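You operate a simulated robot arm through the tools that you are given. There is no shell and no other tool. Be economical: measure what you need, move in short steps, check, and stop when the job is done.

You run a simulated robot arm. Do the job below in one go: nothing can be reset, and whatever is moved stays where it is left.

## Task
Top up the green feeder to about its line from the catch pan.
Fine: Put the pan back and the same lid on again; leave the yellow lid; spill less than a teaspoon.

The check looks at the end state, three seconds after you hand in, the way a careful person would. Anything else that was tipped, shoved, dropped, spilled or broken makes it a failure. A push-on lid holds only when it is set on centred and level and pressed home; a screw cap is set on level and turned clockwise until tight.

## Robot
A 7-joint arm with a two-finger parallel gripper, fixed in place. Base frame: the origin is at the foot of the arm, x ahead of it, y to its left, z up; the work surface is at about z = 0.82. Readings come in m, rad, newtons and seconds.
With the tool pointing down near the work surface it reaches from about 0.1 to 0.66 m from the base axis. Its first joint turns from -1.152 to 1.152 rad. Payload 1.57 kg.
Tool frame: the origin (TCP) lies between the finger pads and is the grasp point; the fingertips stand 0.03 m ahead of it; z points along the fingers, y is the line along which they close. The gripper opens to 0.08 m. The fingers are 0.017 m wide and 0.012 m thick; the gripper's body (0.04 by 0.082 m) begins 0.08 m behind the TCP.
Orientation is told as [roll, pitch, yaw] about the base's x, y, z axes, in that order, counted from this pose: with the fingers straight down and closing along the base's y, the tool's x points along the base's -x, its y along +y and its z along -z.

## Interface
- The arm moves only by the tool jog_arm. Its argument "commands" is a list of rows, each a list of 3 entries, a list of its own where there are three numbers: the shift along the tool's x, y, z in units of 20 mm (1.0 is 20 mm), then the turn, a rotation vector about the tool's x, y, z in units of 4 degrees (1.0 is 4 degrees), then the gripper command, from -1 (fully open) to 1 (shut), values between in proportion. In form: [[[dx, dy, dz], [wx, wy, wz], grip], ...]. A call has 1 to 12 rows; each row shifts and turns the commanded pose from where the row before left it, along the tool's axes as they then stand. A call with a number of a shift or a turn outside -1 to 1 is refused whole. A row lasts 0.2 s, in which the tool goes at most 0.05 m and 0.15 rad; a call with a longer step from one row to the next is refused whole, and so is a gripper value outside its range. Where a pose cannot be reached the arm comes as near as it can. A force on the tool above 40 N (or 10 N above the force at the start of the call, whichever is more), or a blocked arm, ends the call early, and 0.2 s more pass. Each finger travels about 0.072 m/s and halts on what it meets, pressing with about 29 N; the grip force reading is that of the motor and also rises with nothing between the fingers. The clock runs only during rows and for 0.2 s after the last one: add rows that do not move to give the fingers time. The reply holds the time, the measured pose of the TCP, the force on the tool along the base axes, the opening and the grip force, in the units named above and with some noise, with the torque about the TCP (base axes, N m) and any sound that the robot's microphone picked up, and new pictures: "pictures" is both (left out), scene, wrist or none.
- Cameras (640 x 400 px; columns grow to the right, rows downward): "scene" is fixed at [0.0659, 0.4538, 1.4108]; the picture's right is [-0.56, -0.83, 0.00], its down [-0.58, 0.39, -0.71] and it looks along [0.59, -0.40, -0.70] (base axes); focal length 214 px, centre (320, 200). "wrist" rides on the gripper at [0.072, -0.007, -0.122] in the tool frame; the picture's right is [0.09, 1.00, 0.00], its down [-0.84, 0.08, -0.54] and it looks along [-0.54, 0.05, 0.84] (tool axes); focal length 238 px, centre (320, 200). There is no depth. A picture from a camera that has moved, and an enlarged one, comes with that camera's place and axes in the base frame and with its lens.
- close_up(camera, box): a new picture of the part [left, top, right, bottom] of that camera's present view, enlarged. The clock stands still meanwhile.
- finish_job(): hands the job in; it is judged then, once.

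Go step by step. Nothing tells you positions but the pictures and the camera data: compare them with the known pose of the tool, close in by small moves and look again before you grip or let go. The budget is 120 turns and 200 pictures, counting those below and the enlarged ones. Unless the task says otherwise, let go and move clear before handing in, and close with one line.

The tools are called after "Emit:" as name(argument=value, ...) on one line, values as JSON. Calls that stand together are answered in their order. jog_arm: Moves the arm, as the interface text tells. Its arguments: {"type":"object","properties":{"commands":{"type":"array"},"pictures":{"type":"string","enum":["both","scene","wrist","none"]}},"required":["commands"]} The other tools are called the same way: close_up (camera, box) takes an enlarged picture of a part of a camera's view; finish_job () hands the job in.

At the start:

```text
time: 0.0
position: [0.2282, 0.2838, 1.2683]
tcp_rot: [0.001, 0.0, 0.0]
contact_force: [-0.6, 0.1, -0.3]
moment: [0.03, 0.01, -0.01]
grip_width: 0.0801
grasp_force: 0.0
```

scene: 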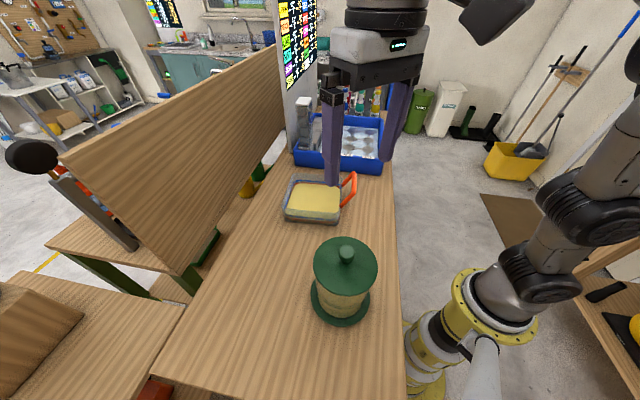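
wrist: 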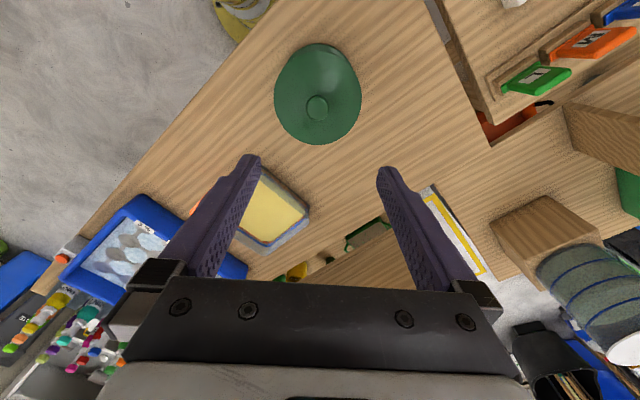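

I see a green-lidded feeder and a pan with a yellow lid or yellow contents and an orange handle, on a wooden bench. I'll look closer at both before moving.

Emit:
close_up(camera="scene", box=[270, 160, 400, 240])

Emit:
close_up(camera="scene", box=[280, 220, 410, 340])

Emit:
close_up(camera="wrist", box=[160, 20, 480, 290])

```text
4.92 times, centred on (335, 200) of scene
camera zoom: at [0.0659, 0.4538, 1.4108], right [-0.56, -0.83, 0.0], down [-0.58, 0.39, -0.71], along [0.59, -0.4, -0.7], focal length 1056 px, centre (246, 200)
```

zoom: 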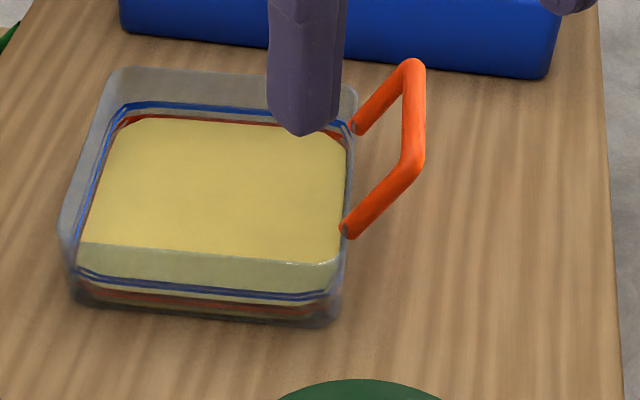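

```text
3.33 times, centred on (345, 280) of scene
camera zoom: at [0.0659, 0.4538, 1.4108], right [-0.56, -0.83, 0.0], down [-0.58, 0.39, -0.71], along [0.59, -0.4, -0.7], focal length 715 px, centre (237, -67)
```

zoom: 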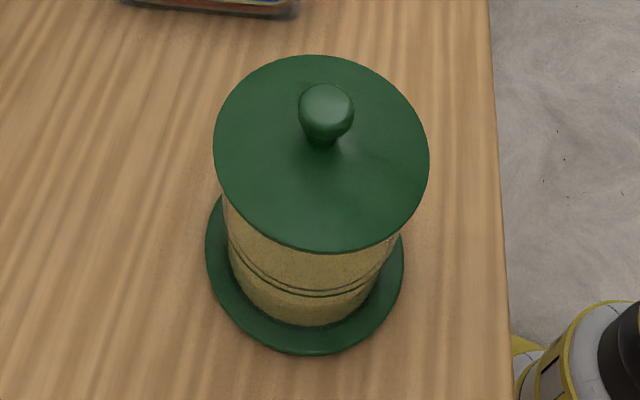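

```text
1.48 times, centred on (320, 155) of wrist
camera zoom: at [0.1562, 0.2782, 1.3894], right [-0.09, 1.0, 0.0], down [0.84, 0.08, 0.54], along [0.54, 0.05, -0.84], focal length 353 px, centre (320, 267)
```

zoom: 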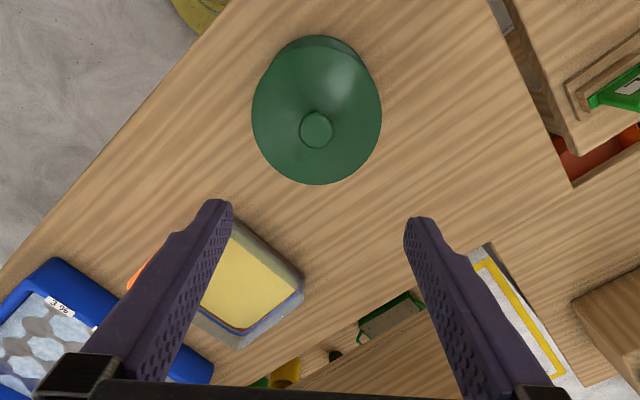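

The pan is an open clear pan of seed, centred at about (0.53, 0.14). The feeder is under the tool at about (0.229, 0.280), with its knob top at z≈1.035. I'll go down partway and check.

Emit:
jog_arm(commands=[[[0, -0.1, 1], [0, 0, 0], -1], [[0, -0.1, 1], [0, 0, 0], -1], [[0, 0, 1], [0, 0, 0], -1], [[0, 0, 1], [0, 0, 0], -1], [[0, 0, 1], [0, 0, 0], -1], [[0, 0, 1], [0, 0, 0], -1], [[0, 0, 1], [0, 0, 0], -1], [[0, 0, 1], [0, 0, 0], -1]])

```text
time: 1.8
position: [0.2288, 0.2803, 1.1076]
tcp_rot: [-0.001, 0.001, 0.0]
contact_force: [-0.7, -0.5, -0.3]
moment: [0.01, 0.01, 0.01]
grip_width: 0.0801
grasp_force: 0.2
camera wrist: at [0.1567, 0.2731, 1.2289], right [-0.09, 1.0, 0.0], down [0.84, 0.08, 0.54], along [0.54, 0.05, -0.84], focal length 238 px, centre (320, 200)
```

scene: 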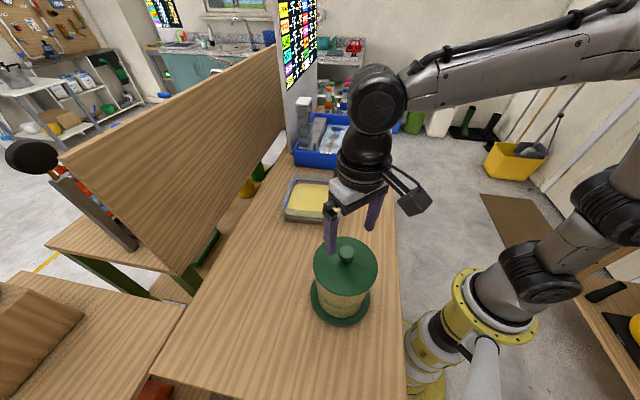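
wrist: 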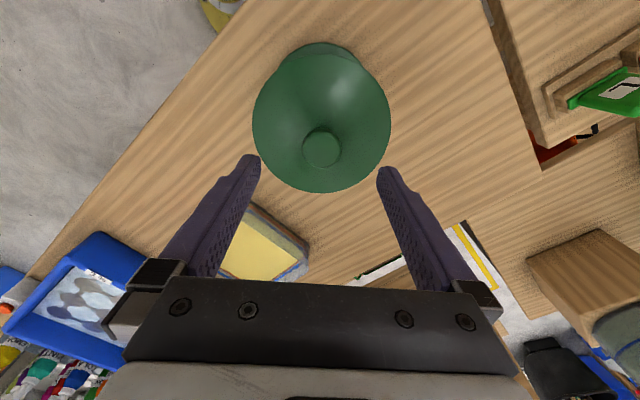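

The knob is centred between the fingers at about (0.230, 0.2806). I'll go down about 60 mm more and check its height.

Emit:
jog_arm(commands=[[[-0.05, 0, 1], [0, 0, 0], -1], [[0, 0, 1], [0, 0, 0], -1], [[0, 0, 0.9], [0, 0, 0], -1]], pictures="wrist")

Emit:
close_up(camera="scene", box=[270, 180, 430, 340])

```text
time: 2.6
position: [0.2309, 0.2801, 1.0487]
tcp_rot: [0.001, 0.001, 0.0]
contact_force: [-0.2, -0.6, -0.2]
moment: [0.01, -0.01, 0.0]
grip_width: 0.0801
grasp_force: 0.0
camera wrist: at [0.1576, 0.274, 1.1702], right [-0.09, 1.0, 0.0], down [0.84, 0.08, 0.54], along [0.54, 0.05, -0.84], focal length 238 px, centre (320, 200)
```

wrist: 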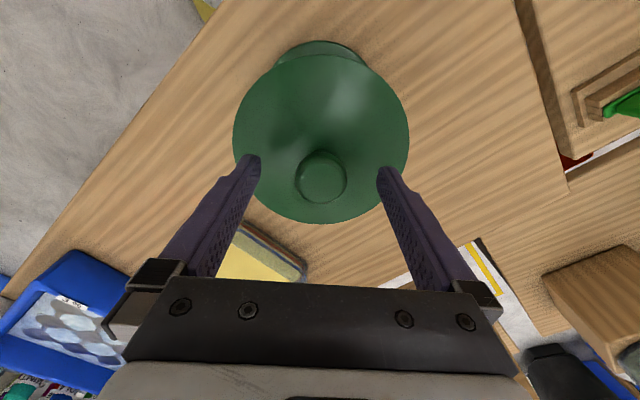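

```text
2.50 times, centred on (350, 260) of scene
camera zoom: at [0.0659, 0.4538, 1.4108], right [-0.56, -0.83, 0.0], down [-0.58, 0.39, -0.71], along [0.59, -0.4, -0.7], focal length 536 px, centre (245, 50)
```

zoom: 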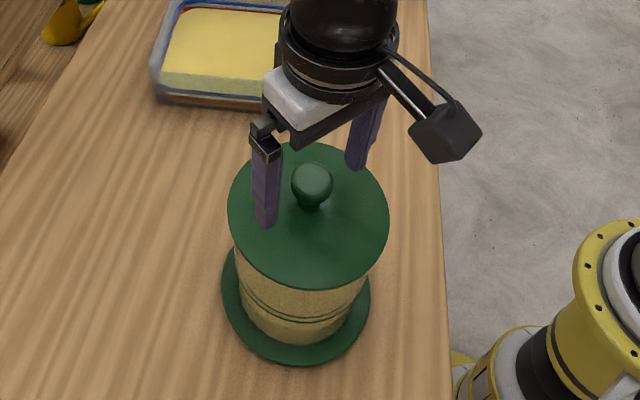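

The knob bulb sits at about z 1.02 and the lid plate near 0.99. I'll lower about 20 mm and close on the knob.

Emit:
jog_arm(commands=[[[0, 0, 0.5], [0, 0, 0], -1], [[0, 0, 0.5], [0, 0, 0], -1], [[0, 0, 0], [0, 0, 0], 0.2], [[0, 0, 0], [0, 0, 0], 1], [[0, 0, 0], [0, 0, 0], 1], [[0, 0, 0], [0, 0, 0], 1]])

```text
time: 4.0
position: [0.2282, 0.2801, 1.0299]
tcp_rot: [0.002, -0.001, -0.001]
contact_force: [-0.4, 3.8, 1.4]
moment: [0.31, -0.09, 0.07]
grip_width: 0.0707
grasp_force: 28.9
camera wrist: at [0.1566, 0.2739, 1.1512], right [-0.09, 1.0, 0.0], down [0.84, 0.08, 0.54], along [0.54, 0.05, -0.84], focal length 238 px, centre (320, 200)
```

scene: 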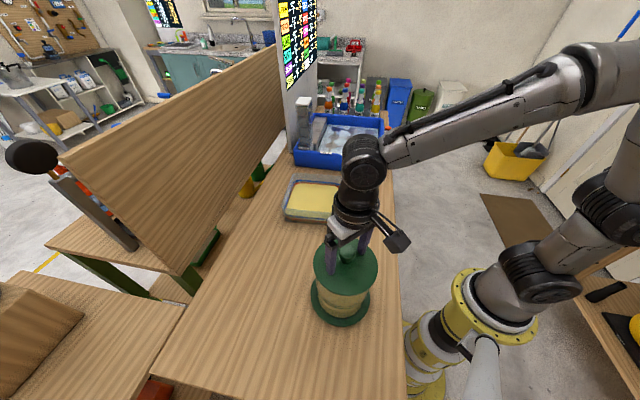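
wrist: 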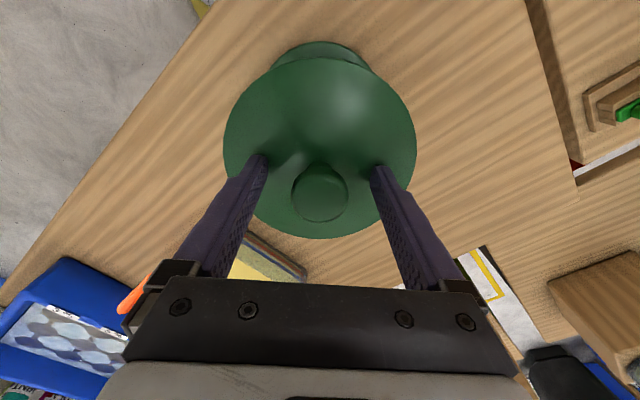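

The fingers stopped at 71 mm, so the tips met a domed lid and the knob is higher than I thought. I'll open, rise about 13 mm and close again.

Emit:
jog_arm(commands=[[[0, 0, 0], [0, 0, 0], -1], [[0, 0, -0.65], [0, 0, 0], -1], [[-0.05, 0.03, 0], [0, 0, 0], 0.2], [[0, 0, 0], [0, 0, 0], 1], [[0, 0, 0], [0, 0, 0], 1], [[0, 0, 0], [0, 0, 0], 1], [[0, 0, 0], [0, 0, 0], 1]])

```text
time: 5.6
position: [0.2302, 0.2805, 1.0433]
tcp_rot: [0.001, 0.001, 0.001]
contact_force: [-1.2, -1.5, 1.7]
moment: [-0.06, 0.06, -0.05]
grip_width: 0.0324
grasp_force: 29.0
camera wrist: at [0.1578, 0.2745, 1.1646], right [-0.09, 1.0, 0.0], down [0.84, 0.08, 0.54], along [0.54, 0.05, -0.84], focal length 238 px, centre (320, 200)
```

scene: 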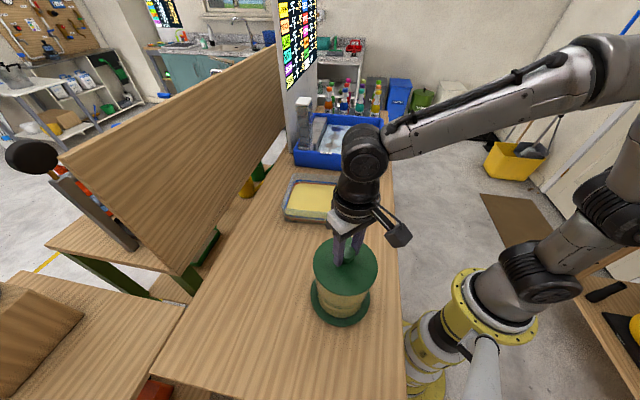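
wrist: 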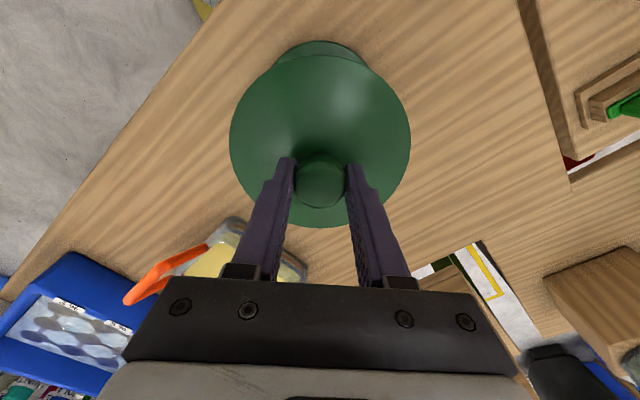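

The knob is gripped at 32 mm. I'll lift gently to test whether the lid comes straight off.

Emit:
jog_arm(commands=[[[0, 0, -0.15], [0, 0, 0], 1], [[0, 0, -0.15], [0, 0, 0], 1], [[0, 0, -0.2], [0, 0, 0], 1], [[0, 0, 0], [0, 0, 0], 1]], pictures="scene")

Emit:
close_up(camera="scene", box=[270, 180, 430, 340])

```text
time: 6.6
position: [0.2301, 0.2804, 1.0532]
tcp_rot: [0.0, 0.0, -0.001]
contact_force: [0.3, -1.1, -1.0]
moment: [-0.01, 0.02, 0.01]
grip_width: 0.0324
grasp_force: 29.3
```

scene: 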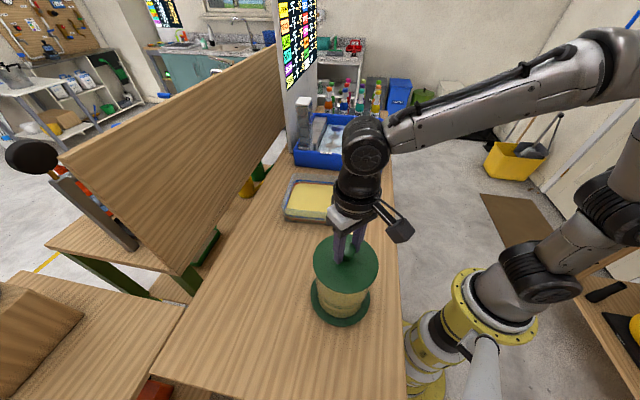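

```text
2.50 times, centred on (350, 260) of scene
camera zoom: at [0.0659, 0.4538, 1.4108], right [-0.56, -0.83, 0.0], down [-0.58, 0.39, -0.71], along [0.59, -0.4, -0.7], focal length 536 px, centre (245, 50)
```

zoom: 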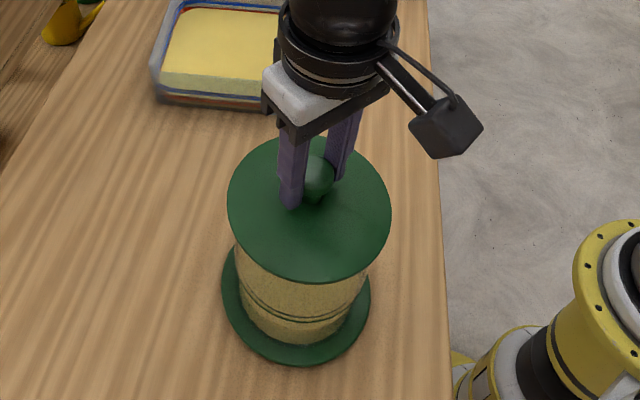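

The lid seems to come up freely, with its front edge about 6 px higher. I'll lift further and look into the feeder.

Emit:
jog_arm(commands=[[[0, 0, -0.5], [0, 0, 0], 1], [[0, 0, -1], [0, 0, 0], 1], [[0, 0, -1], [0, 0, 0], 1], [[0, 0, -1], [0, 0, 0], 1]])

Emit:
close_up(camera="scene", box=[270, 180, 430, 340])

```text
time: 7.6
position: [0.2306, 0.2824, 1.1231]
tcp_rot: [0.0, 0.002, 0.002]
contact_force: [0.9, 0.4, -0.5]
moment: [0.0, -0.01, -0.02]
grip_width: 0.0323
grasp_force: 28.6
camera wrist: at [0.158, 0.2753, 1.2447], right [-0.09, 1.0, 0.0], down [0.84, 0.08, 0.54], along [0.54, 0.05, -0.84], focal length 238 px, centre (320, 200)
```

scene: 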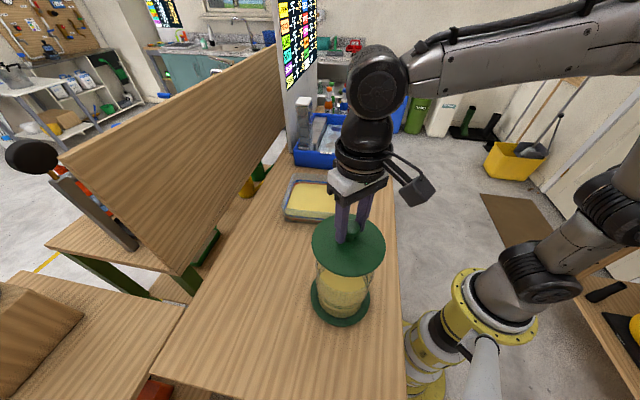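
wrist: 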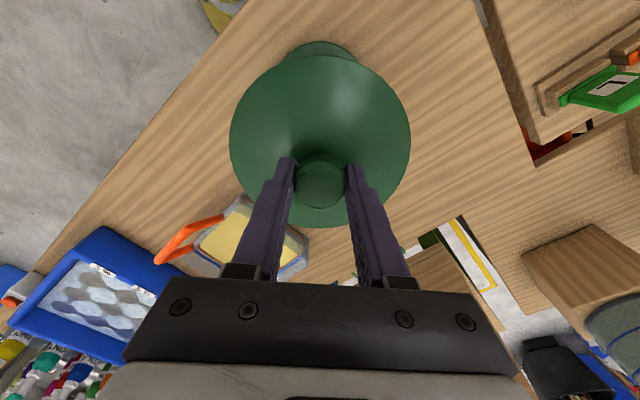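

```text
2.50 times, centred on (350, 260) of scene
camera zoom: at [0.0659, 0.4538, 1.4108], right [-0.56, -0.83, 0.0], down [-0.58, 0.39, -0.71], along [0.59, -0.4, -0.7], focal length 536 px, centre (245, 50)
```

zoom: 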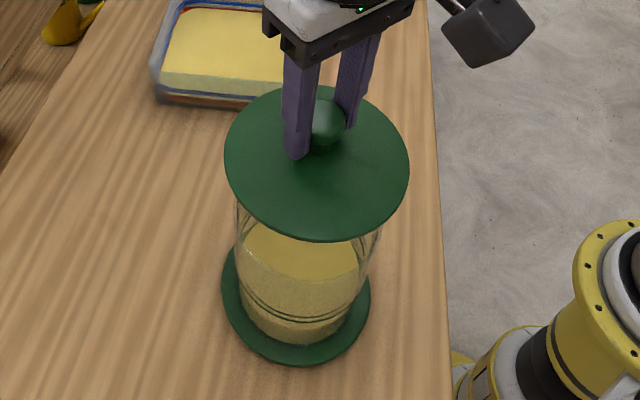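

The lid is off, and I can see seed in the feeder. I'll carry the lid to a clear spot on the bench at about (0.30, 0.44).

Emit:
jog_arm(commands=[[[-0.44, 0.99, 0], [0, 0, 0], 1], [[-0.44, 0.99, 0], [0, 0, 0], 1], [[-0.44, 0.99, 0], [0, 0, 0], 1], [[-0.44, 0.99, 0], [0, 0, 0], 1], [[-0.44, 0.99, 0], [0, 0, 0], 1], [[-0.44, 0.99, 0], [0, 0, 0], 1], [[-0.44, 0.99, 0], [0, 0, 0], 1], [[-0.44, 0.99, 0], [0, 0, 0], 1], [[0, 0, 1], [0, 0, 0], 1], [[0, 0, 1], [0, 0, 0], 1], [[0, 0, 1], [0, 0, 0], 1], [[0, 0, 1], [0, 0, 0], 1]])

Emit:
close_up(camera="scene", box=[270, 180, 430, 340])

```text
time: 10.2
position: [0.3013, 0.4409, 1.0445]
tcp_rot: [0.001, 0.0, 0.0]
contact_force: [0.2, 0.1, 0.0]
moment: [-0.01, -0.01, 0.0]
grip_width: 0.0321
grasp_force: 29.5
camera wrist: at [0.2287, 0.4332, 1.1639], right [-0.09, 1.0, 0.0], down [0.84, 0.08, 0.54], along [0.54, 0.05, -0.84], focal length 238 px, centre (320, 200)
```

scene: 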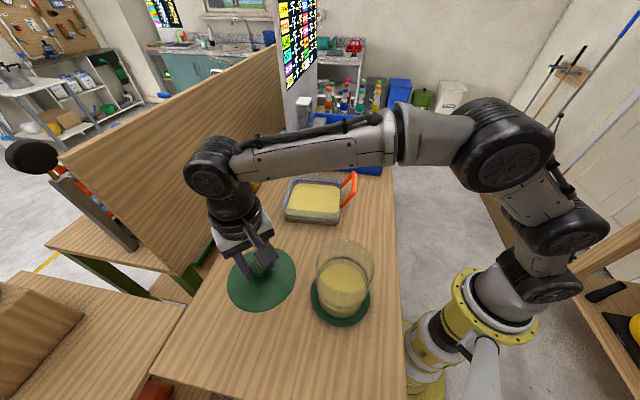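
wrist: 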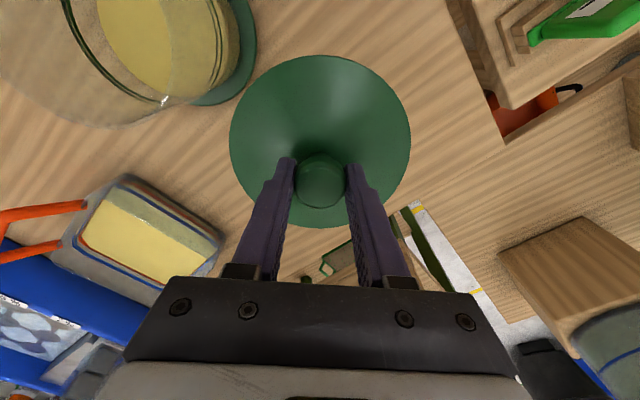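

```text
2.50 times, centred on (350, 260) of scene
camera zoom: at [0.0659, 0.4538, 1.4108], right [-0.56, -0.83, 0.0], down [-0.58, 0.39, -0.71], along [0.59, -0.4, -0.7], focal length 536 px, centre (245, 50)
```

zoom: 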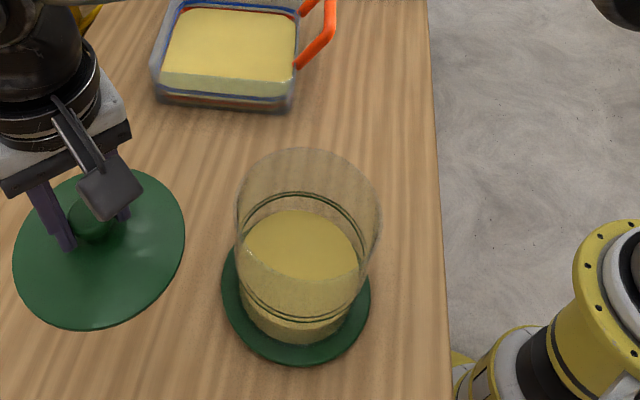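

The fill line shows as a dark ring on the clear wall. I'll zoom in to compare it with the seed level.

Emit:
close_up(camera="scene", box=[300, 230, 385, 335])

Emit:
close_up(camera="wrist", box=[0, 0, 280, 290])

```text
3.81 times, centred on (342, 282) of scene
camera zoom: at [0.0659, 0.4538, 1.4108], right [-0.56, -0.83, 0.0], down [-0.58, 0.39, -0.71], along [0.59, -0.4, -0.7], focal length 817 px, centre (234, -114)
```

zoom: 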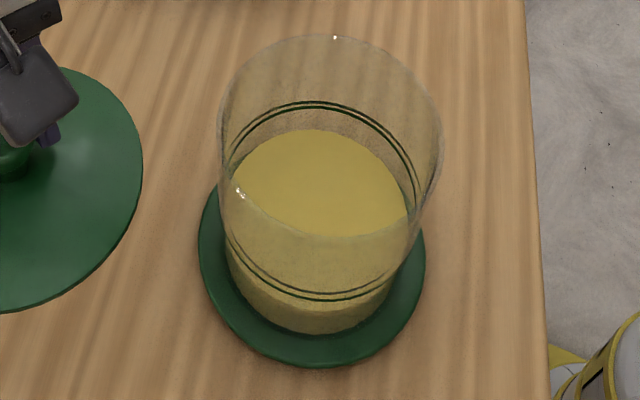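

```text
1.38 times, centred on (140, 145) of wrist
camera zoom: at [0.2287, 0.4332, 1.1639], right [-0.09, 1.0, 0.0], down [0.84, 0.08, 0.54], along [0.54, 0.05, -0.84], focal length 329 px, centre (568, 276)
```

zoom: 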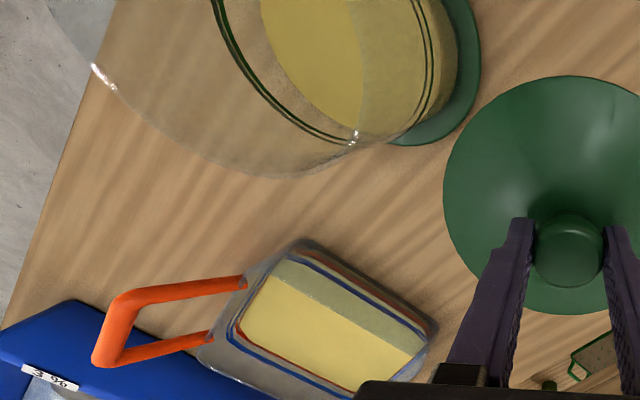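

The line is at about z 0.908 and the seed at about 0.877, so it needs roughly 30 mm more. First I'll set the lid down, lowering to near the bench.

Emit:
jog_arm(commands=[[[0, 0, 1], [0, 0, 0], 1], [[0, 0, 1], [0, 0, 0], 1], [[0, 0, 1], [0, 0, 0], 1], [[0, 0, 1], [0, 0, 0], 1], [[0, 0, 1], [0, 0, 0], 1], [[0, 0, 1], [0, 0, 0], 1], [[0, 0, 0.5], [0, 0, 0], 1]], pictures="scene")

Emit:
close_up(camera="scene", box=[200, 200, 340, 340])

```text
time: 11.8
position: [0.3016, 0.4413, 0.9115]
tcp_rot: [0.001, 0.0, 0.0]
contact_force: [-0.8, -0.9, -0.8]
moment: [-0.01, 0.0, -0.02]
grip_width: 0.0322
grasp_force: 29.6
```

scene: 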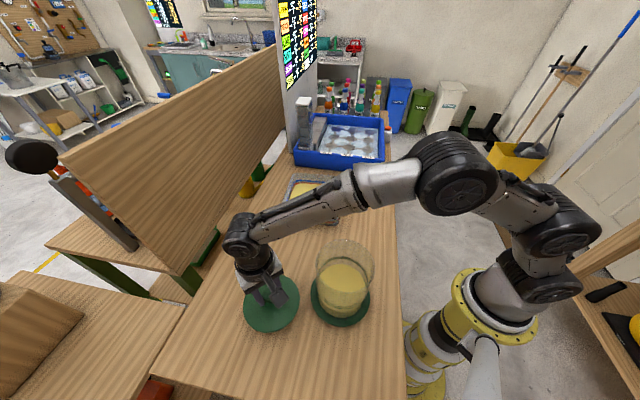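

```text
2.86 times, centred on (270, 270) of scene
camera zoom: at [0.0659, 0.4538, 1.4108], right [-0.56, -0.83, 0.0], down [-0.58, 0.39, -0.71], along [0.59, -0.4, -0.7], focal length 613 px, centre (463, 0)
```

zoom: 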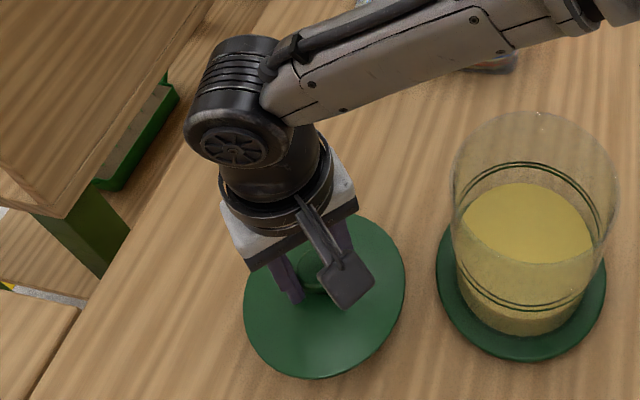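

Almost down. I'll lower in small steps until I feel contact.

Emit:
jog_arm(commands=[[[0, 0, 0.25], [0, 0, 0], 1], [[0, 0, 0.25], [0, 0, 0], 1], [[0, 0, 0.2], [0, 0, 0], 1], [[0, 0, 0.2], [0, 0, 0], 1], [[0, 0, 0.2], [0, 0, 0], 1]], pictures="none")

```text
time: 13.0
position: [0.3006, 0.4403, 0.8892]
tcp_rot: [0.0, 0.0, 0.0]
contact_force: [0.4, -0.4, -0.6]
moment: [0.01, 0.02, 0.01]
grip_width: 0.0324
grasp_force: 28.9
```

Emit:
jog_arm(commands=[[[0, 0, 0.15], [0, 0, 0], 1], [[0, 0, 0.15], [0, 0, 0], 1], [[0, 0, 0.15], [0, 0, 0], 1]], pictures="none")

```text
time: 13.8
position: [0.3019, 0.4405, 0.8821]
tcp_rot: [-0.001, 0.0, 0.0]
contact_force: [-0.3, 0.0, -0.4]
moment: [0.02, 0.03, -0.01]
grip_width: 0.0322
grasp_force: 29.1
```

No contact yet, so I'll keep lowering.

Emit:
jog_arm(commands=[[[0, 0, 0.15], [0, 0, 0], 1], [[0, 0, 0.15], [0, 0, 0], 1]], pictures="none")

```text
time: 14.4
position: [0.3028, 0.4404, 0.8796]
tcp_rot: [0.005, -0.003, -0.001]
contact_force: [-5.6, -6.7, 24.8]
moment: [-0.19, 0.37, 0.02]
grip_width: 0.0322
grasp_force: 29.1
```

The lid is on the bench, with contact at TCP z≈0.881. I'll ease off slightly, release, and rise.

Emit:
jog_arm(commands=[[[0, 0, -0.1], [0, 0, 0], 1], [[0, 0, 0], [0, 0, 0], 0], [[0, 0, 0], [0, 0, 0], -1], [[0, 0, 0], [0, 0, 0], -1], [[0, 0, -1], [0, 0, 0], -1], [[0, 0, -1], [0, 0, 0], -1], [[0, 0, -1], [0, 0, 0], -1], [[0, 0, -1], [0, 0, 0], -1], [[0, 0, -1], [0, 0, 0], -1], [[0, 0, -1], [0, 0, 0], -1]])

```text
time: 16.6
position: [0.302, 0.4377, 0.9971]
tcp_rot: [0.0, -0.001, 0.0]
contact_force: [-0.6, 0.8, 0.0]
moment: [0.02, 0.0, -0.01]
grip_width: 0.08
grasp_force: 0.0
camera wrist: at [0.2294, 0.4318, 1.1185], right [-0.09, 1.0, 0.0], down [0.84, 0.08, 0.54], along [0.54, 0.05, -0.84], focal length 238 px, centre (320, 200)
```

scene: 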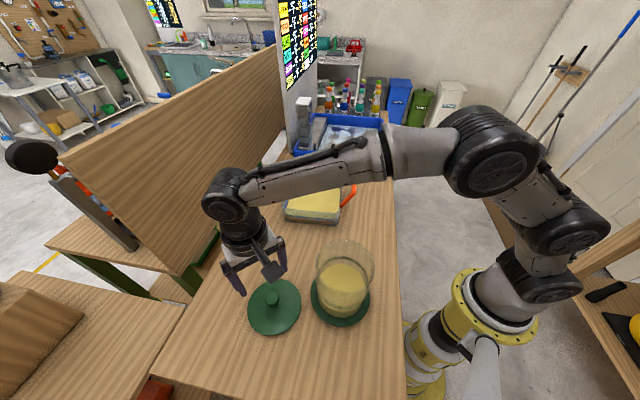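
wrist: 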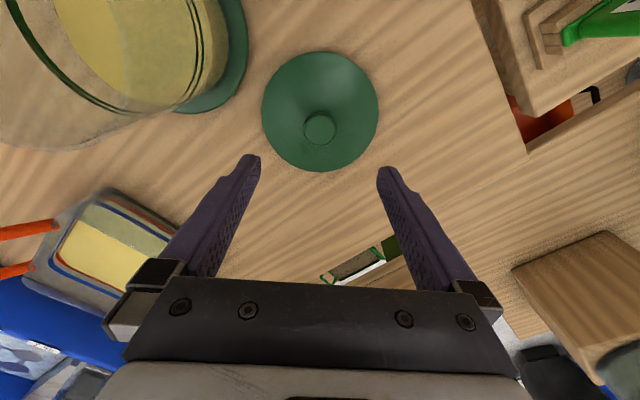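

The lid rests flat on the bench at about (0.302, 0.440). Next I'll rise and move over the pan to measure it.

Emit:
jog_arm(commands=[[[0, 0, -1], [0, 0, 0], -1], [[0, 0, -1], [0, 0, 0], -1], [[0, 0, -1], [0, 0, 0], -1], [[0, 0, -1], [0, 0, 0], -1], [[0, 0, -1], [0, 0, 0], -1], [[0, 0, -1], [0, 0, 0], -1], [[0, 0, -1], [0, 0, 0], -1]], pictures="none")

Emit:
jog_arm(commands=[[[-0.3, -1, 0], [0, 0, 0], -1], [[-0.3, -1, 0], [0, 0, 0], -1], [[-0.3, -1, 0], [0, 0, 0], -1], [[-0.3, -1, 0], [0, 0, 0], -1], [[-0.3, -1, 0], [0, 0, 0], -1], [[-0.3, -1, 0], [0, 0, 0], -1], [[-0.3, -1, 0], [0, 0, 0], -1], [[-0.3, -1, 0], [0, 0, 0], -1], [[-0.3, -1, 0], [0, 0, 0], -1], [[-0.3, -1, 0], [0, 0, 0], -1], [[-0.3, -1, 0], [0, 0, 0], -1], [[-0.3, -1, 0], [0, 0, 0], -1]], pictures="none")

Emit:
jog_arm(commands=[[[-0.3, -1, 0], [0, 0, 0], -1], [[-0.3, -1, 0], [0, 0, 0], -1], [[-0.3, -1, 0], [0, 0, 0], -1], [[-0.3, -1, 0], [0, 0, 0], -1]])

```text
time: 18.2
position: [0.2996, 0.4379, 1.1389]
tcp_rot: [-0.002, -0.001, -0.001]
contact_force: [0.2, -0.1, -0.9]
moment: [-0.01, 0.0, 0.01]
grip_width: 0.0799
grasp_force: 0.1
```

```text
time: 20.8
position: [0.3735, 0.1998, 1.1381]
tcp_rot: [0.001, 0.001, 0.001]
contact_force: [0.5, -0.5, -0.2]
moment: [0.02, -0.02, 0.0]
grip_width: 0.0797
grasp_force: 0.1
```

```text
time: 21.8
position: [0.3964, 0.12, 1.1393]
tcp_rot: [0.0, 0.0, 0.002]
contact_force: [0.3, -0.6, -0.2]
moment: [-0.01, 0.0, 0.01]
grip_width: 0.0798
grasp_force: 0.1
camera wrist: at [0.3245, 0.114, 1.26], right [-0.09, 1.0, 0.0], down [0.84, 0.08, 0.54], along [0.54, 0.05, -0.84], focal length 238 px, centre (320, 200)
```

scene: 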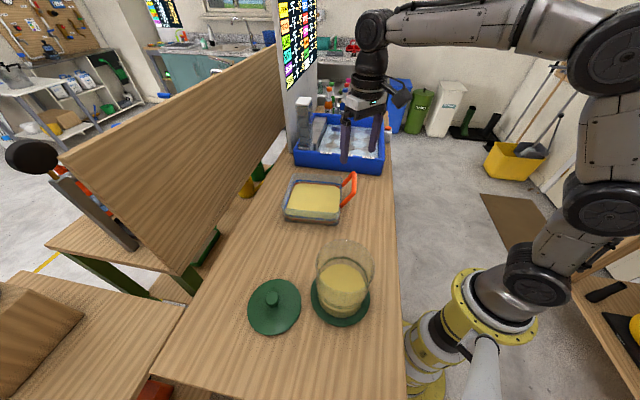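
wrist: 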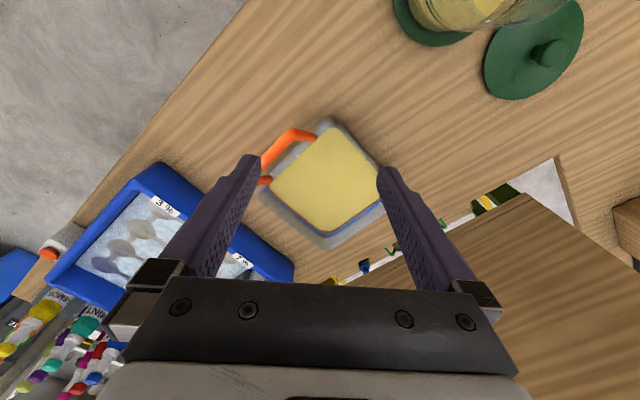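

Emit:
close_up(camera="wrist", box=[230, 100, 410, 260])

Emit:
close_up(camera="scene", box=[270, 160, 370, 230])

```text
2.50 times, centred on (320, 180) of wrist
camera zoom: at [0.3245, 0.114, 1.26], right [-0.09, 1.0, 0.0], down [0.84, 0.08, 0.54], along [0.54, 0.05, -0.84], focal length 596 px, centre (320, 250)
```

zoom: 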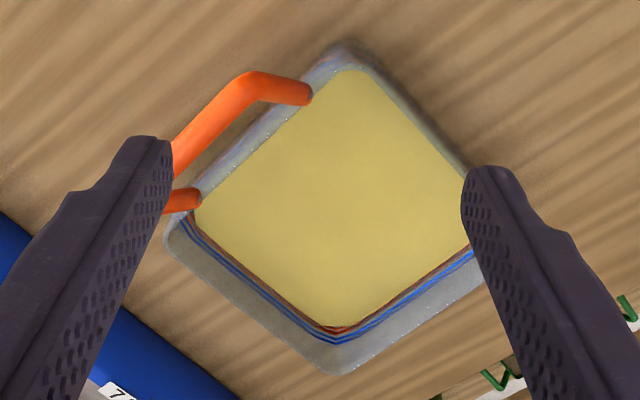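

```text
5.71 times, centred on (320, 195) of scene
camera zoom: at [0.0659, 0.4538, 1.4108], right [-0.56, -0.83, 0.0], down [-0.58, 0.39, -0.71], along [0.59, -0.4, -0.7], focal length 1226 px, centre (320, 229)
```

zoom: 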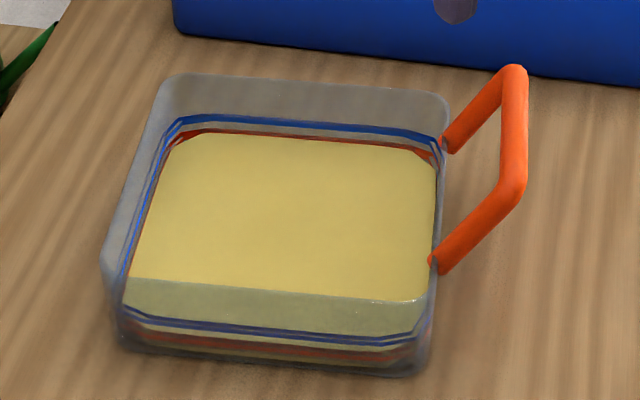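

The pan is about 0.18 × 0.19 m, centred near (0.55, 0.148) with its rim at z≈0.885. Its orange D-handle slopes up to a bar at z≈0.955, running from about (0.42, 0.085) to (0.49, 0.02). I'll yaw the gripper about 43° to line up with the handle.

Emit:
jog_arm(commands=[[[0, 0, 0], [0, 0, 0.98], -1], [[0, 0, 0], [0, 0, 0.98], -1], [[0, 0, 0], [0, 0, 0.98], -1], [[0, 0, 0], [0, 0, 0.98], -1], [[0, 0, 0], [0, 0, 0.98], -1], [[0, 0, 0], [0, 0, 0.98], -1], [[0, 0, 0], [0, 0, 0.98], -1], [[0, 0, 0], [0, 0, 0.98], -1], [[0, 0, 0], [0, 0, 0.98], -1], [[0, 0, 0], [0, 0, 0.98], -1], [[0, 0, 0], [0, 0, 0.95], -1]])

```text
time: 24.2
position: [0.3965, 0.1202, 1.1381]
tcp_rot: [0.0, 0.001, -0.753]
contact_force: [0.6, 1.0, 0.7]
moment: [-0.02, 0.01, 0.03]
grip_width: 0.0798
grasp_force: 0.1
camera wrist: at [0.3397, 0.1642, 1.2595], right [0.61, 0.79, 0.0], down [0.66, -0.51, 0.54], along [0.43, -0.33, -0.84], focal length 238 px, centre (320, 200)
```

scene: 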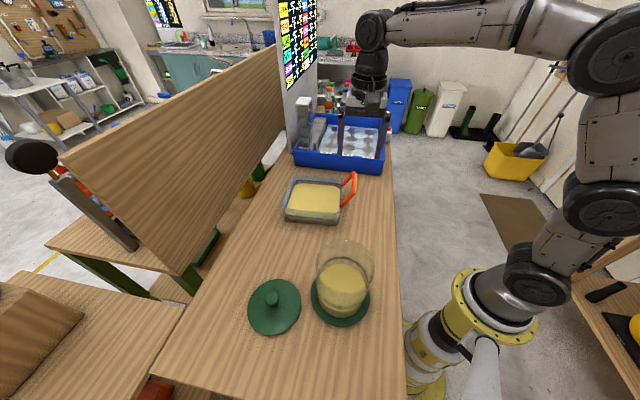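
wrist: 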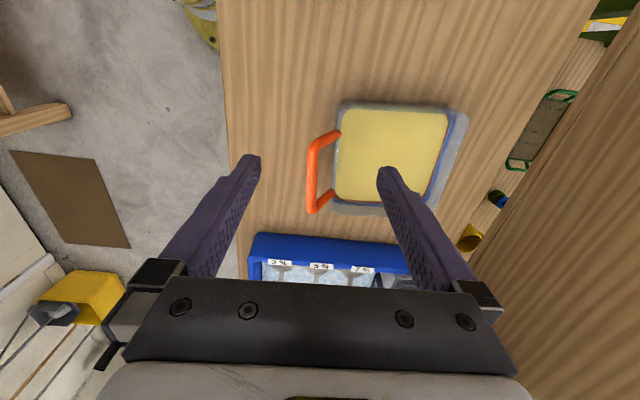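

Emit:
close_up(camera="wrist", box=[290, 85, 490, 225])

```text
2.86 times, centred on (390, 155) of wrist
camera zoom: at [0.3397, 0.1642, 1.2595], right [0.61, 0.79, 0.0], down [0.66, -0.51, 0.54], along [0.43, -0.33, -0.84], focal length 681 px, centre (120, 329)
```

zoom: 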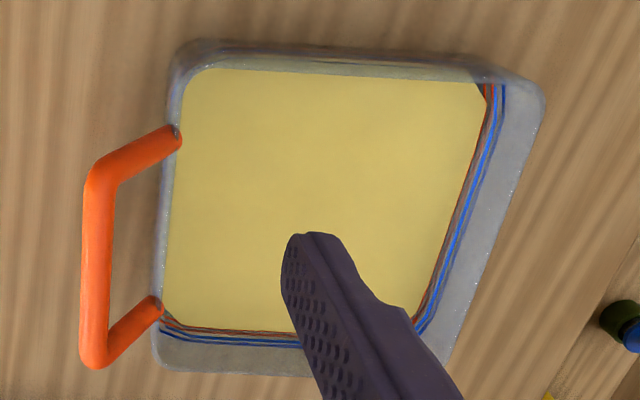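

The bar's ends are at about (0.421, 0.089, 0.955) and (0.495, 0.027, 0.96), and the legs slope down to the rim at about 54°. I'll tilt the tool to lie along the near leg and correct the yaw slightly.

Emit:
jog_arm(commands=[[[0, 0, 0], [0, 0, -0.75], -1], [[0, 0, 0], [-1, 0, 0], -1], [[0, 0, 0], [-1, 0, 0], -1], [[0, 0, 0], [-1, 0, 0], -1], [[0, 0, 0], [-1, 0, 0], -1], [[0, 0, 0], [-1, 0, 0], -1], [[0, 0, 0], [-1, 0, 0], -1], [[0, 0, 0], [-1, 0, 0], -1], [[0, 0, 0], [-1, 0, 0], -1], [[0, 0, 0], [-1, 0, 0], -1]], pictures="none")

```text
time: 26.4
position: [0.3972, 0.1191, 1.1378]
tcp_rot: [0.631, 0.0, -0.697]
contact_force: [0.0, -0.9, 0.0]
moment: [0.02, -0.02, -0.04]
grip_width: 0.0802
grasp_force: 0.0
```

Emit:
jog_arm(commands=[[[-0.34, -0.95, 0.63], [0, 0, 0], -1], [[-0.34, -0.95, 0.63], [0, 0, 0], -1], [[-0.34, -0.95, 0.63], [0, 0, 0], -1], [[-0.34, -0.95, 0.63], [0, 0, 0], -1], [[-0.34, -0.95, 0.63], [0, 0, 0], -1], [[-0.34, -0.95, 0.63], [0, 0, 0], -1]])

Emit:
close_up(camera="scene", box=[270, 130, 400, 230])

```text
time: 27.8
position: [0.3974, 0.0583, 1.0094]
tcp_rot: [0.628, 0.0, -0.698]
contact_force: [1.1, 0.0, -1.1]
moment: [0.02, 0.03, -0.01]
grip_width: 0.0802
grasp_force: 0.1
camera wrist: at [0.292, 0.0452, 1.1038], right [0.45, 0.68, 0.59], down [0.48, -0.73, 0.48], along [0.76, 0.06, -0.65], focal length 238 px, centre (320, 200)
```

scene: 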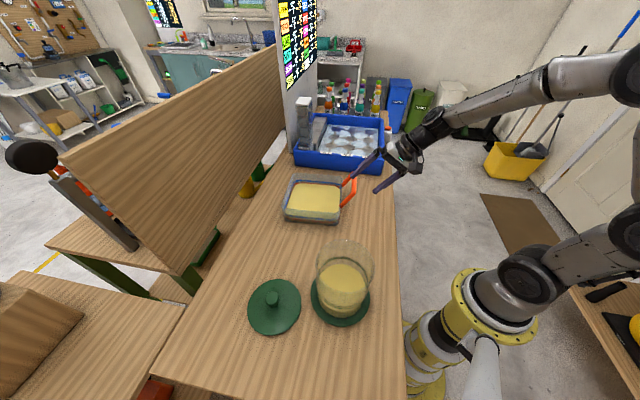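
wrist: 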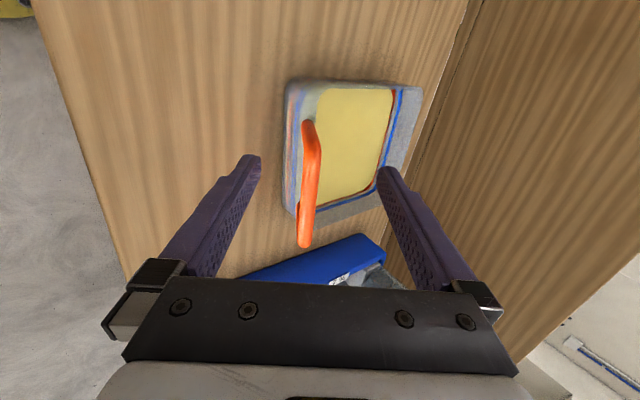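

```text
4.00 times, centred on (335, 180) of scene
camera zoom: at [0.0659, 0.4538, 1.4108], right [-0.56, -0.83, 0.0], down [-0.58, 0.39, -0.71], along [0.59, -0.4, -0.7], focal length 858 px, centre (260, 280)
```

zoom: 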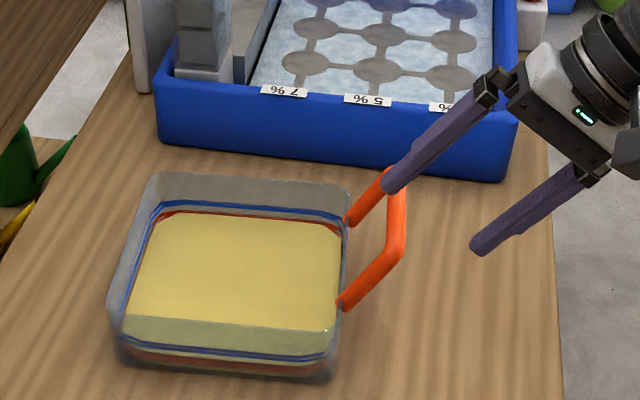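

Emit:
close_up(camera="wrist", box=[230, 60, 440, 260])

```text
2.00 times, centred on (335, 160) of wrist
camera zoom: at [0.292, 0.0452, 1.1038], right [0.45, 0.68, 0.59], down [0.48, -0.73, 0.48], along [0.76, 0.06, -0.65], focal length 477 px, centre (290, 280)
```

zoom: 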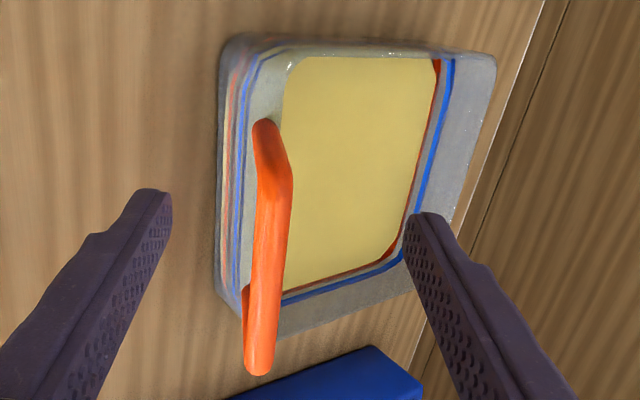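

The leg is about 6° steeper than my tool tilt and slightly off to one side. I'll correct both and advance about 45 mm.

Emit:
jog_arm(commands=[[[-0.3, 0, 0], [0.75, 0, 0], -1], [[0, 0, 0], [0.75, 0, 0], -1], [[0, 0, 0.75], [0, 0, 0], -1], [[0, 0, 0.75], [0, 0, 0], -1], [[0, 0, 0.75], [0, 0, 0], -1]])

Emit:
close_up(camera="wrist", box=[230, 60, 440, 260])

Emit:
close_up(camera="scene", box=[290, 140, 390, 220])

```text
time: 29.0
position: [0.4159, 0.0705, 0.9703]
tcp_rot: [0.524, -0.002, -0.696]
contact_force: [0.1, 0.0, 0.4]
moment: [0.01, 0.04, 0.03]
grip_width: 0.0801
grasp_force: 0.0
camera wrist: at [0.3176, 0.0657, 1.0728], right [0.48, 0.72, 0.5], down [0.51, -0.69, 0.51], along [0.71, 0.01, -0.7], focal length 238 px, centre (320, 200)
```

scene: 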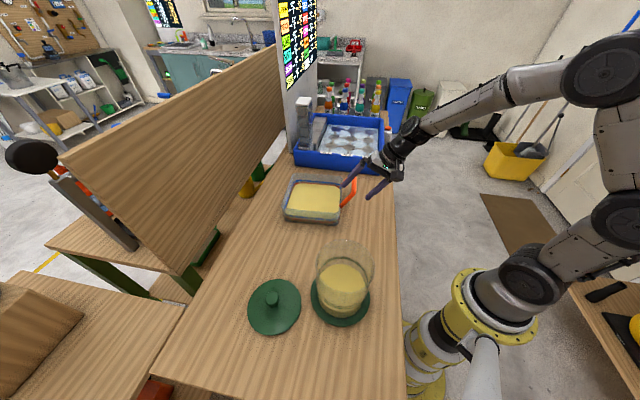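
wrist: 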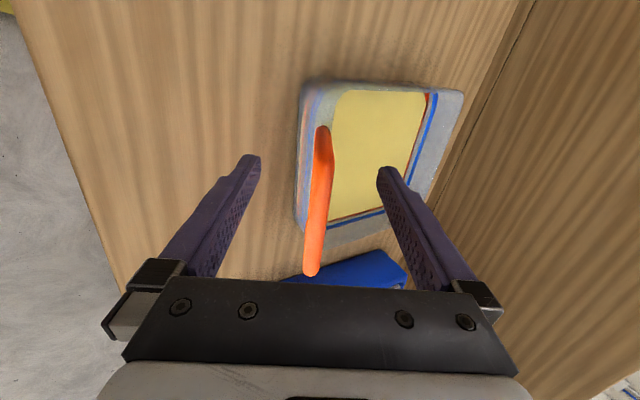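

```text
2.00 times, centred on (335, 160) of wrist
camera zoom: at [0.3176, 0.0657, 1.0728], right [0.48, 0.72, 0.5], down [0.51, -0.69, 0.51], along [0.71, 0.01, -0.7], focal length 477 px, centre (290, 280)
```

zoom: 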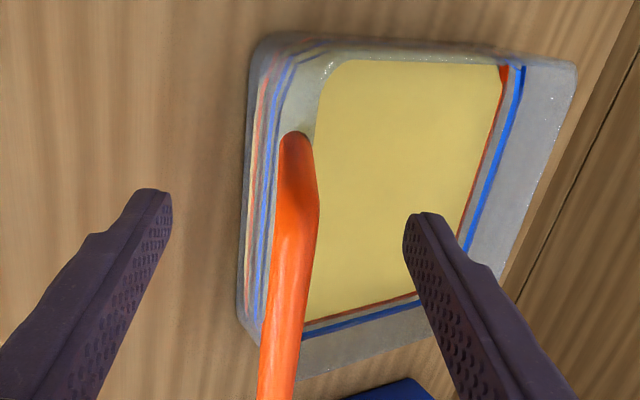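

```text
5.00 times, centred on (340, 180) of scene
camera zoom: at [0.0659, 0.4538, 1.4108], right [-0.56, -0.83, 0.0], down [-0.58, 0.39, -0.71], along [0.59, -0.4, -0.7], focal length 1072 px, centre (220, 300)
```

zoom: 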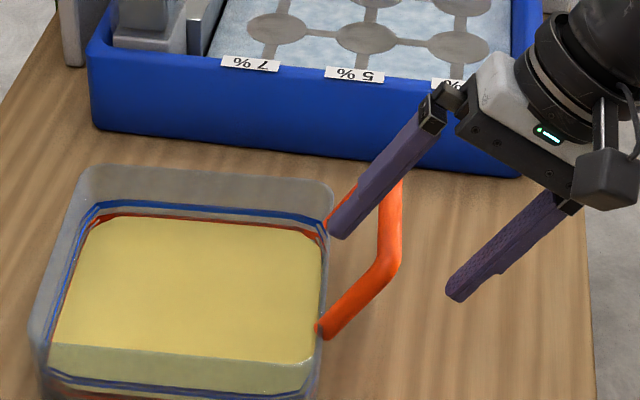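

The leg is now parallel to the fingers, about 9 mm off in tool x and centred in y. I'll shift, advance 32 mm and check before closing.

Emit:
jog_arm(commands=[[[0.4, 0.1, 0], [0, 0, 0], -1], [[0, 0, 0.8], [0, 0, 0], -1], [[0, 0, 0.8], [0, 0, 0], -1]])

Emit:
close_up(camera="wrist", box=[230, 60, 440, 260])

Emit:
close_up(camera="scene", box=[290, 140, 390, 220])

```text
time: 29.8
position: [0.4237, 0.0883, 0.944]
tcp_rot: [0.525, 0.0, -0.697]
contact_force: [0.3, -0.2, 0.7]
moment: [-0.01, 0.01, 0.01]
grip_width: 0.0801
grasp_force: 0.1
camera wrist: at [0.3246, 0.0847, 1.0459], right [0.48, 0.72, 0.5], down [0.51, -0.69, 0.51], along [0.71, 0.01, -0.7], focal length 238 px, centre (320, 200)
```

scene: 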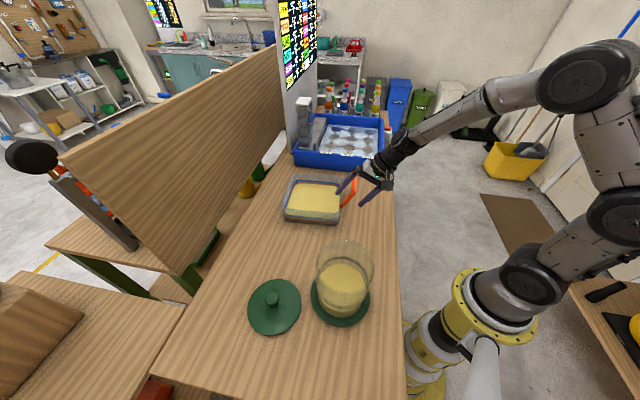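
wrist: 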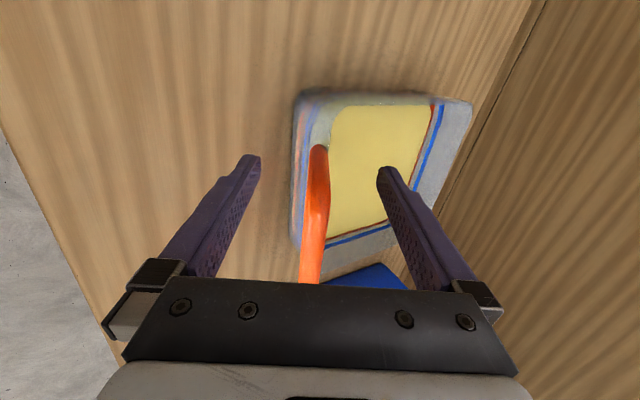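

```text
2.00 times, centred on (335, 160) of wrist
camera zoom: at [0.3246, 0.0847, 1.0459], right [0.48, 0.72, 0.5], down [0.51, -0.69, 0.51], along [0.71, 0.01, -0.7], focal length 477 px, centre (290, 280)
```

zoom: 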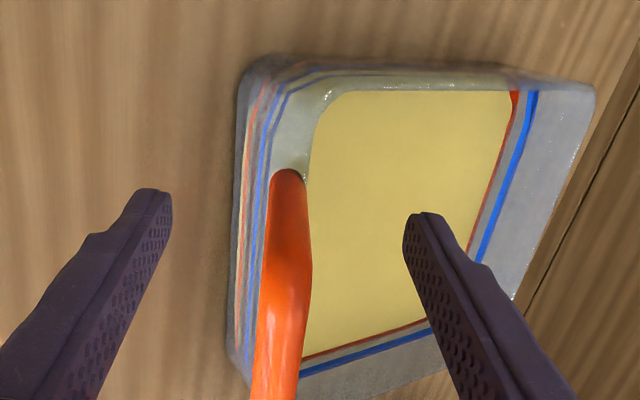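

```text
5.00 times, centred on (340, 180) of scene
camera zoom: at [0.0659, 0.4538, 1.4108], right [-0.56, -0.83, 0.0], down [-0.58, 0.39, -0.71], along [0.59, -0.4, -0.7], focal length 1072 px, centre (220, 300)
```

zoom: 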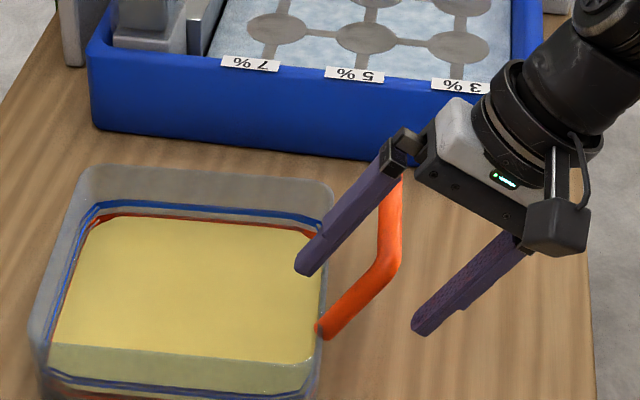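

Leg centred within about 2 mm. I'll make a small trim and close.

Emit:
jog_arm(commands=[[[0.2, -0.07, 0], [0, 0, 0], -0.2], [[0, 0, 0], [0, 0, 0], 0.2], [[0, 0, 0], [0, 0, 0], 0.6], [[0, 0, 0], [0, 0, 0], 1], [[0, 0, 0], [0, 0, 0], 1], [[0, 0, 0], [0, 0, 0], 1]])

Emit:
close_up(camera="wrist", box=[230, 60, 440, 260])

Emit:
close_up(camera="scene", box=[290, 140, 390, 220])

```text
time: 31.2
position: [0.4177, 0.0913, 0.9449]
tcp_rot: [0.525, -0.003, -0.696]
contact_force: [0.7, 3.2, 4.3]
moment: [0.08, -0.04, 0.07]
grip_width: 0.015
grasp_force: 28.5
camera wrist: at [0.3205, 0.0863, 1.0456], right [0.48, 0.72, 0.5], down [0.51, -0.69, 0.51], along [0.71, 0.01, -0.7], focal length 238 px, centre (320, 200)
```

scene: 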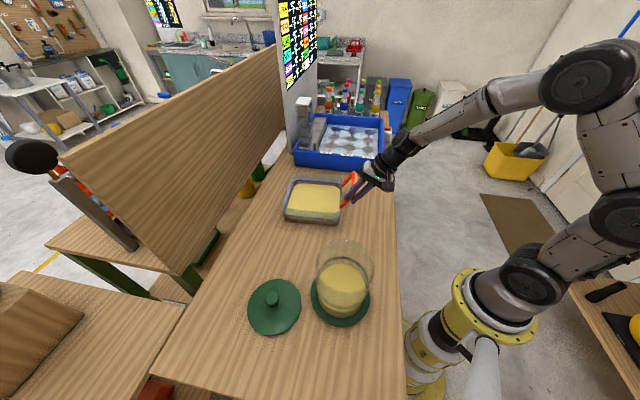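
wrist: 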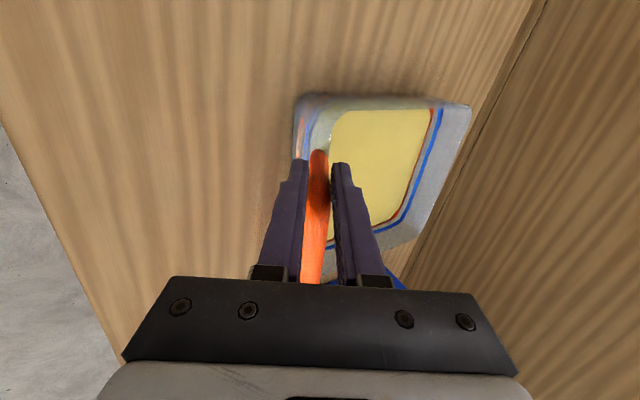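

```text
2.00 times, centred on (335, 160) of wrist
camera zoom: at [0.3205, 0.0863, 1.0456], right [0.48, 0.72, 0.5], down [0.51, -0.69, 0.51], along [0.71, 0.01, -0.7], focal length 477 px, centre (290, 280)
```

zoom: 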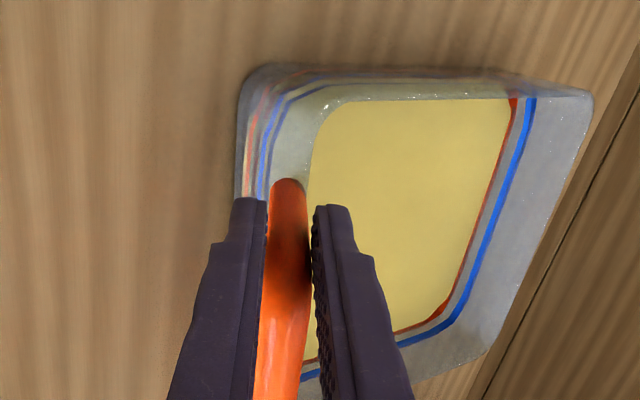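

```text
5.00 times, centred on (340, 180) of scene
camera zoom: at [0.0659, 0.4539, 1.4108], right [-0.56, -0.83, 0.0], down [-0.58, 0.39, -0.71], along [0.59, -0.4, -0.7], focal length 1072 px, centre (220, 300)
```

zoom: 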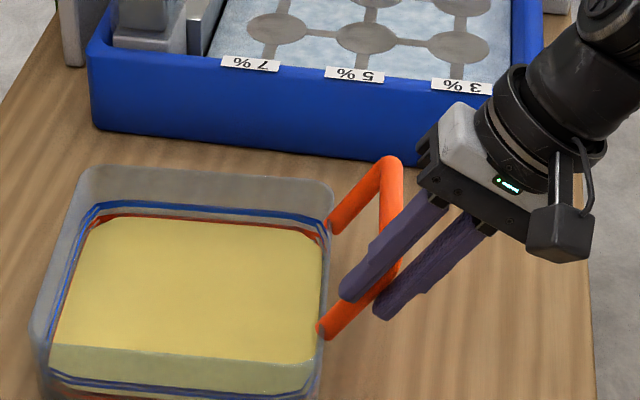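

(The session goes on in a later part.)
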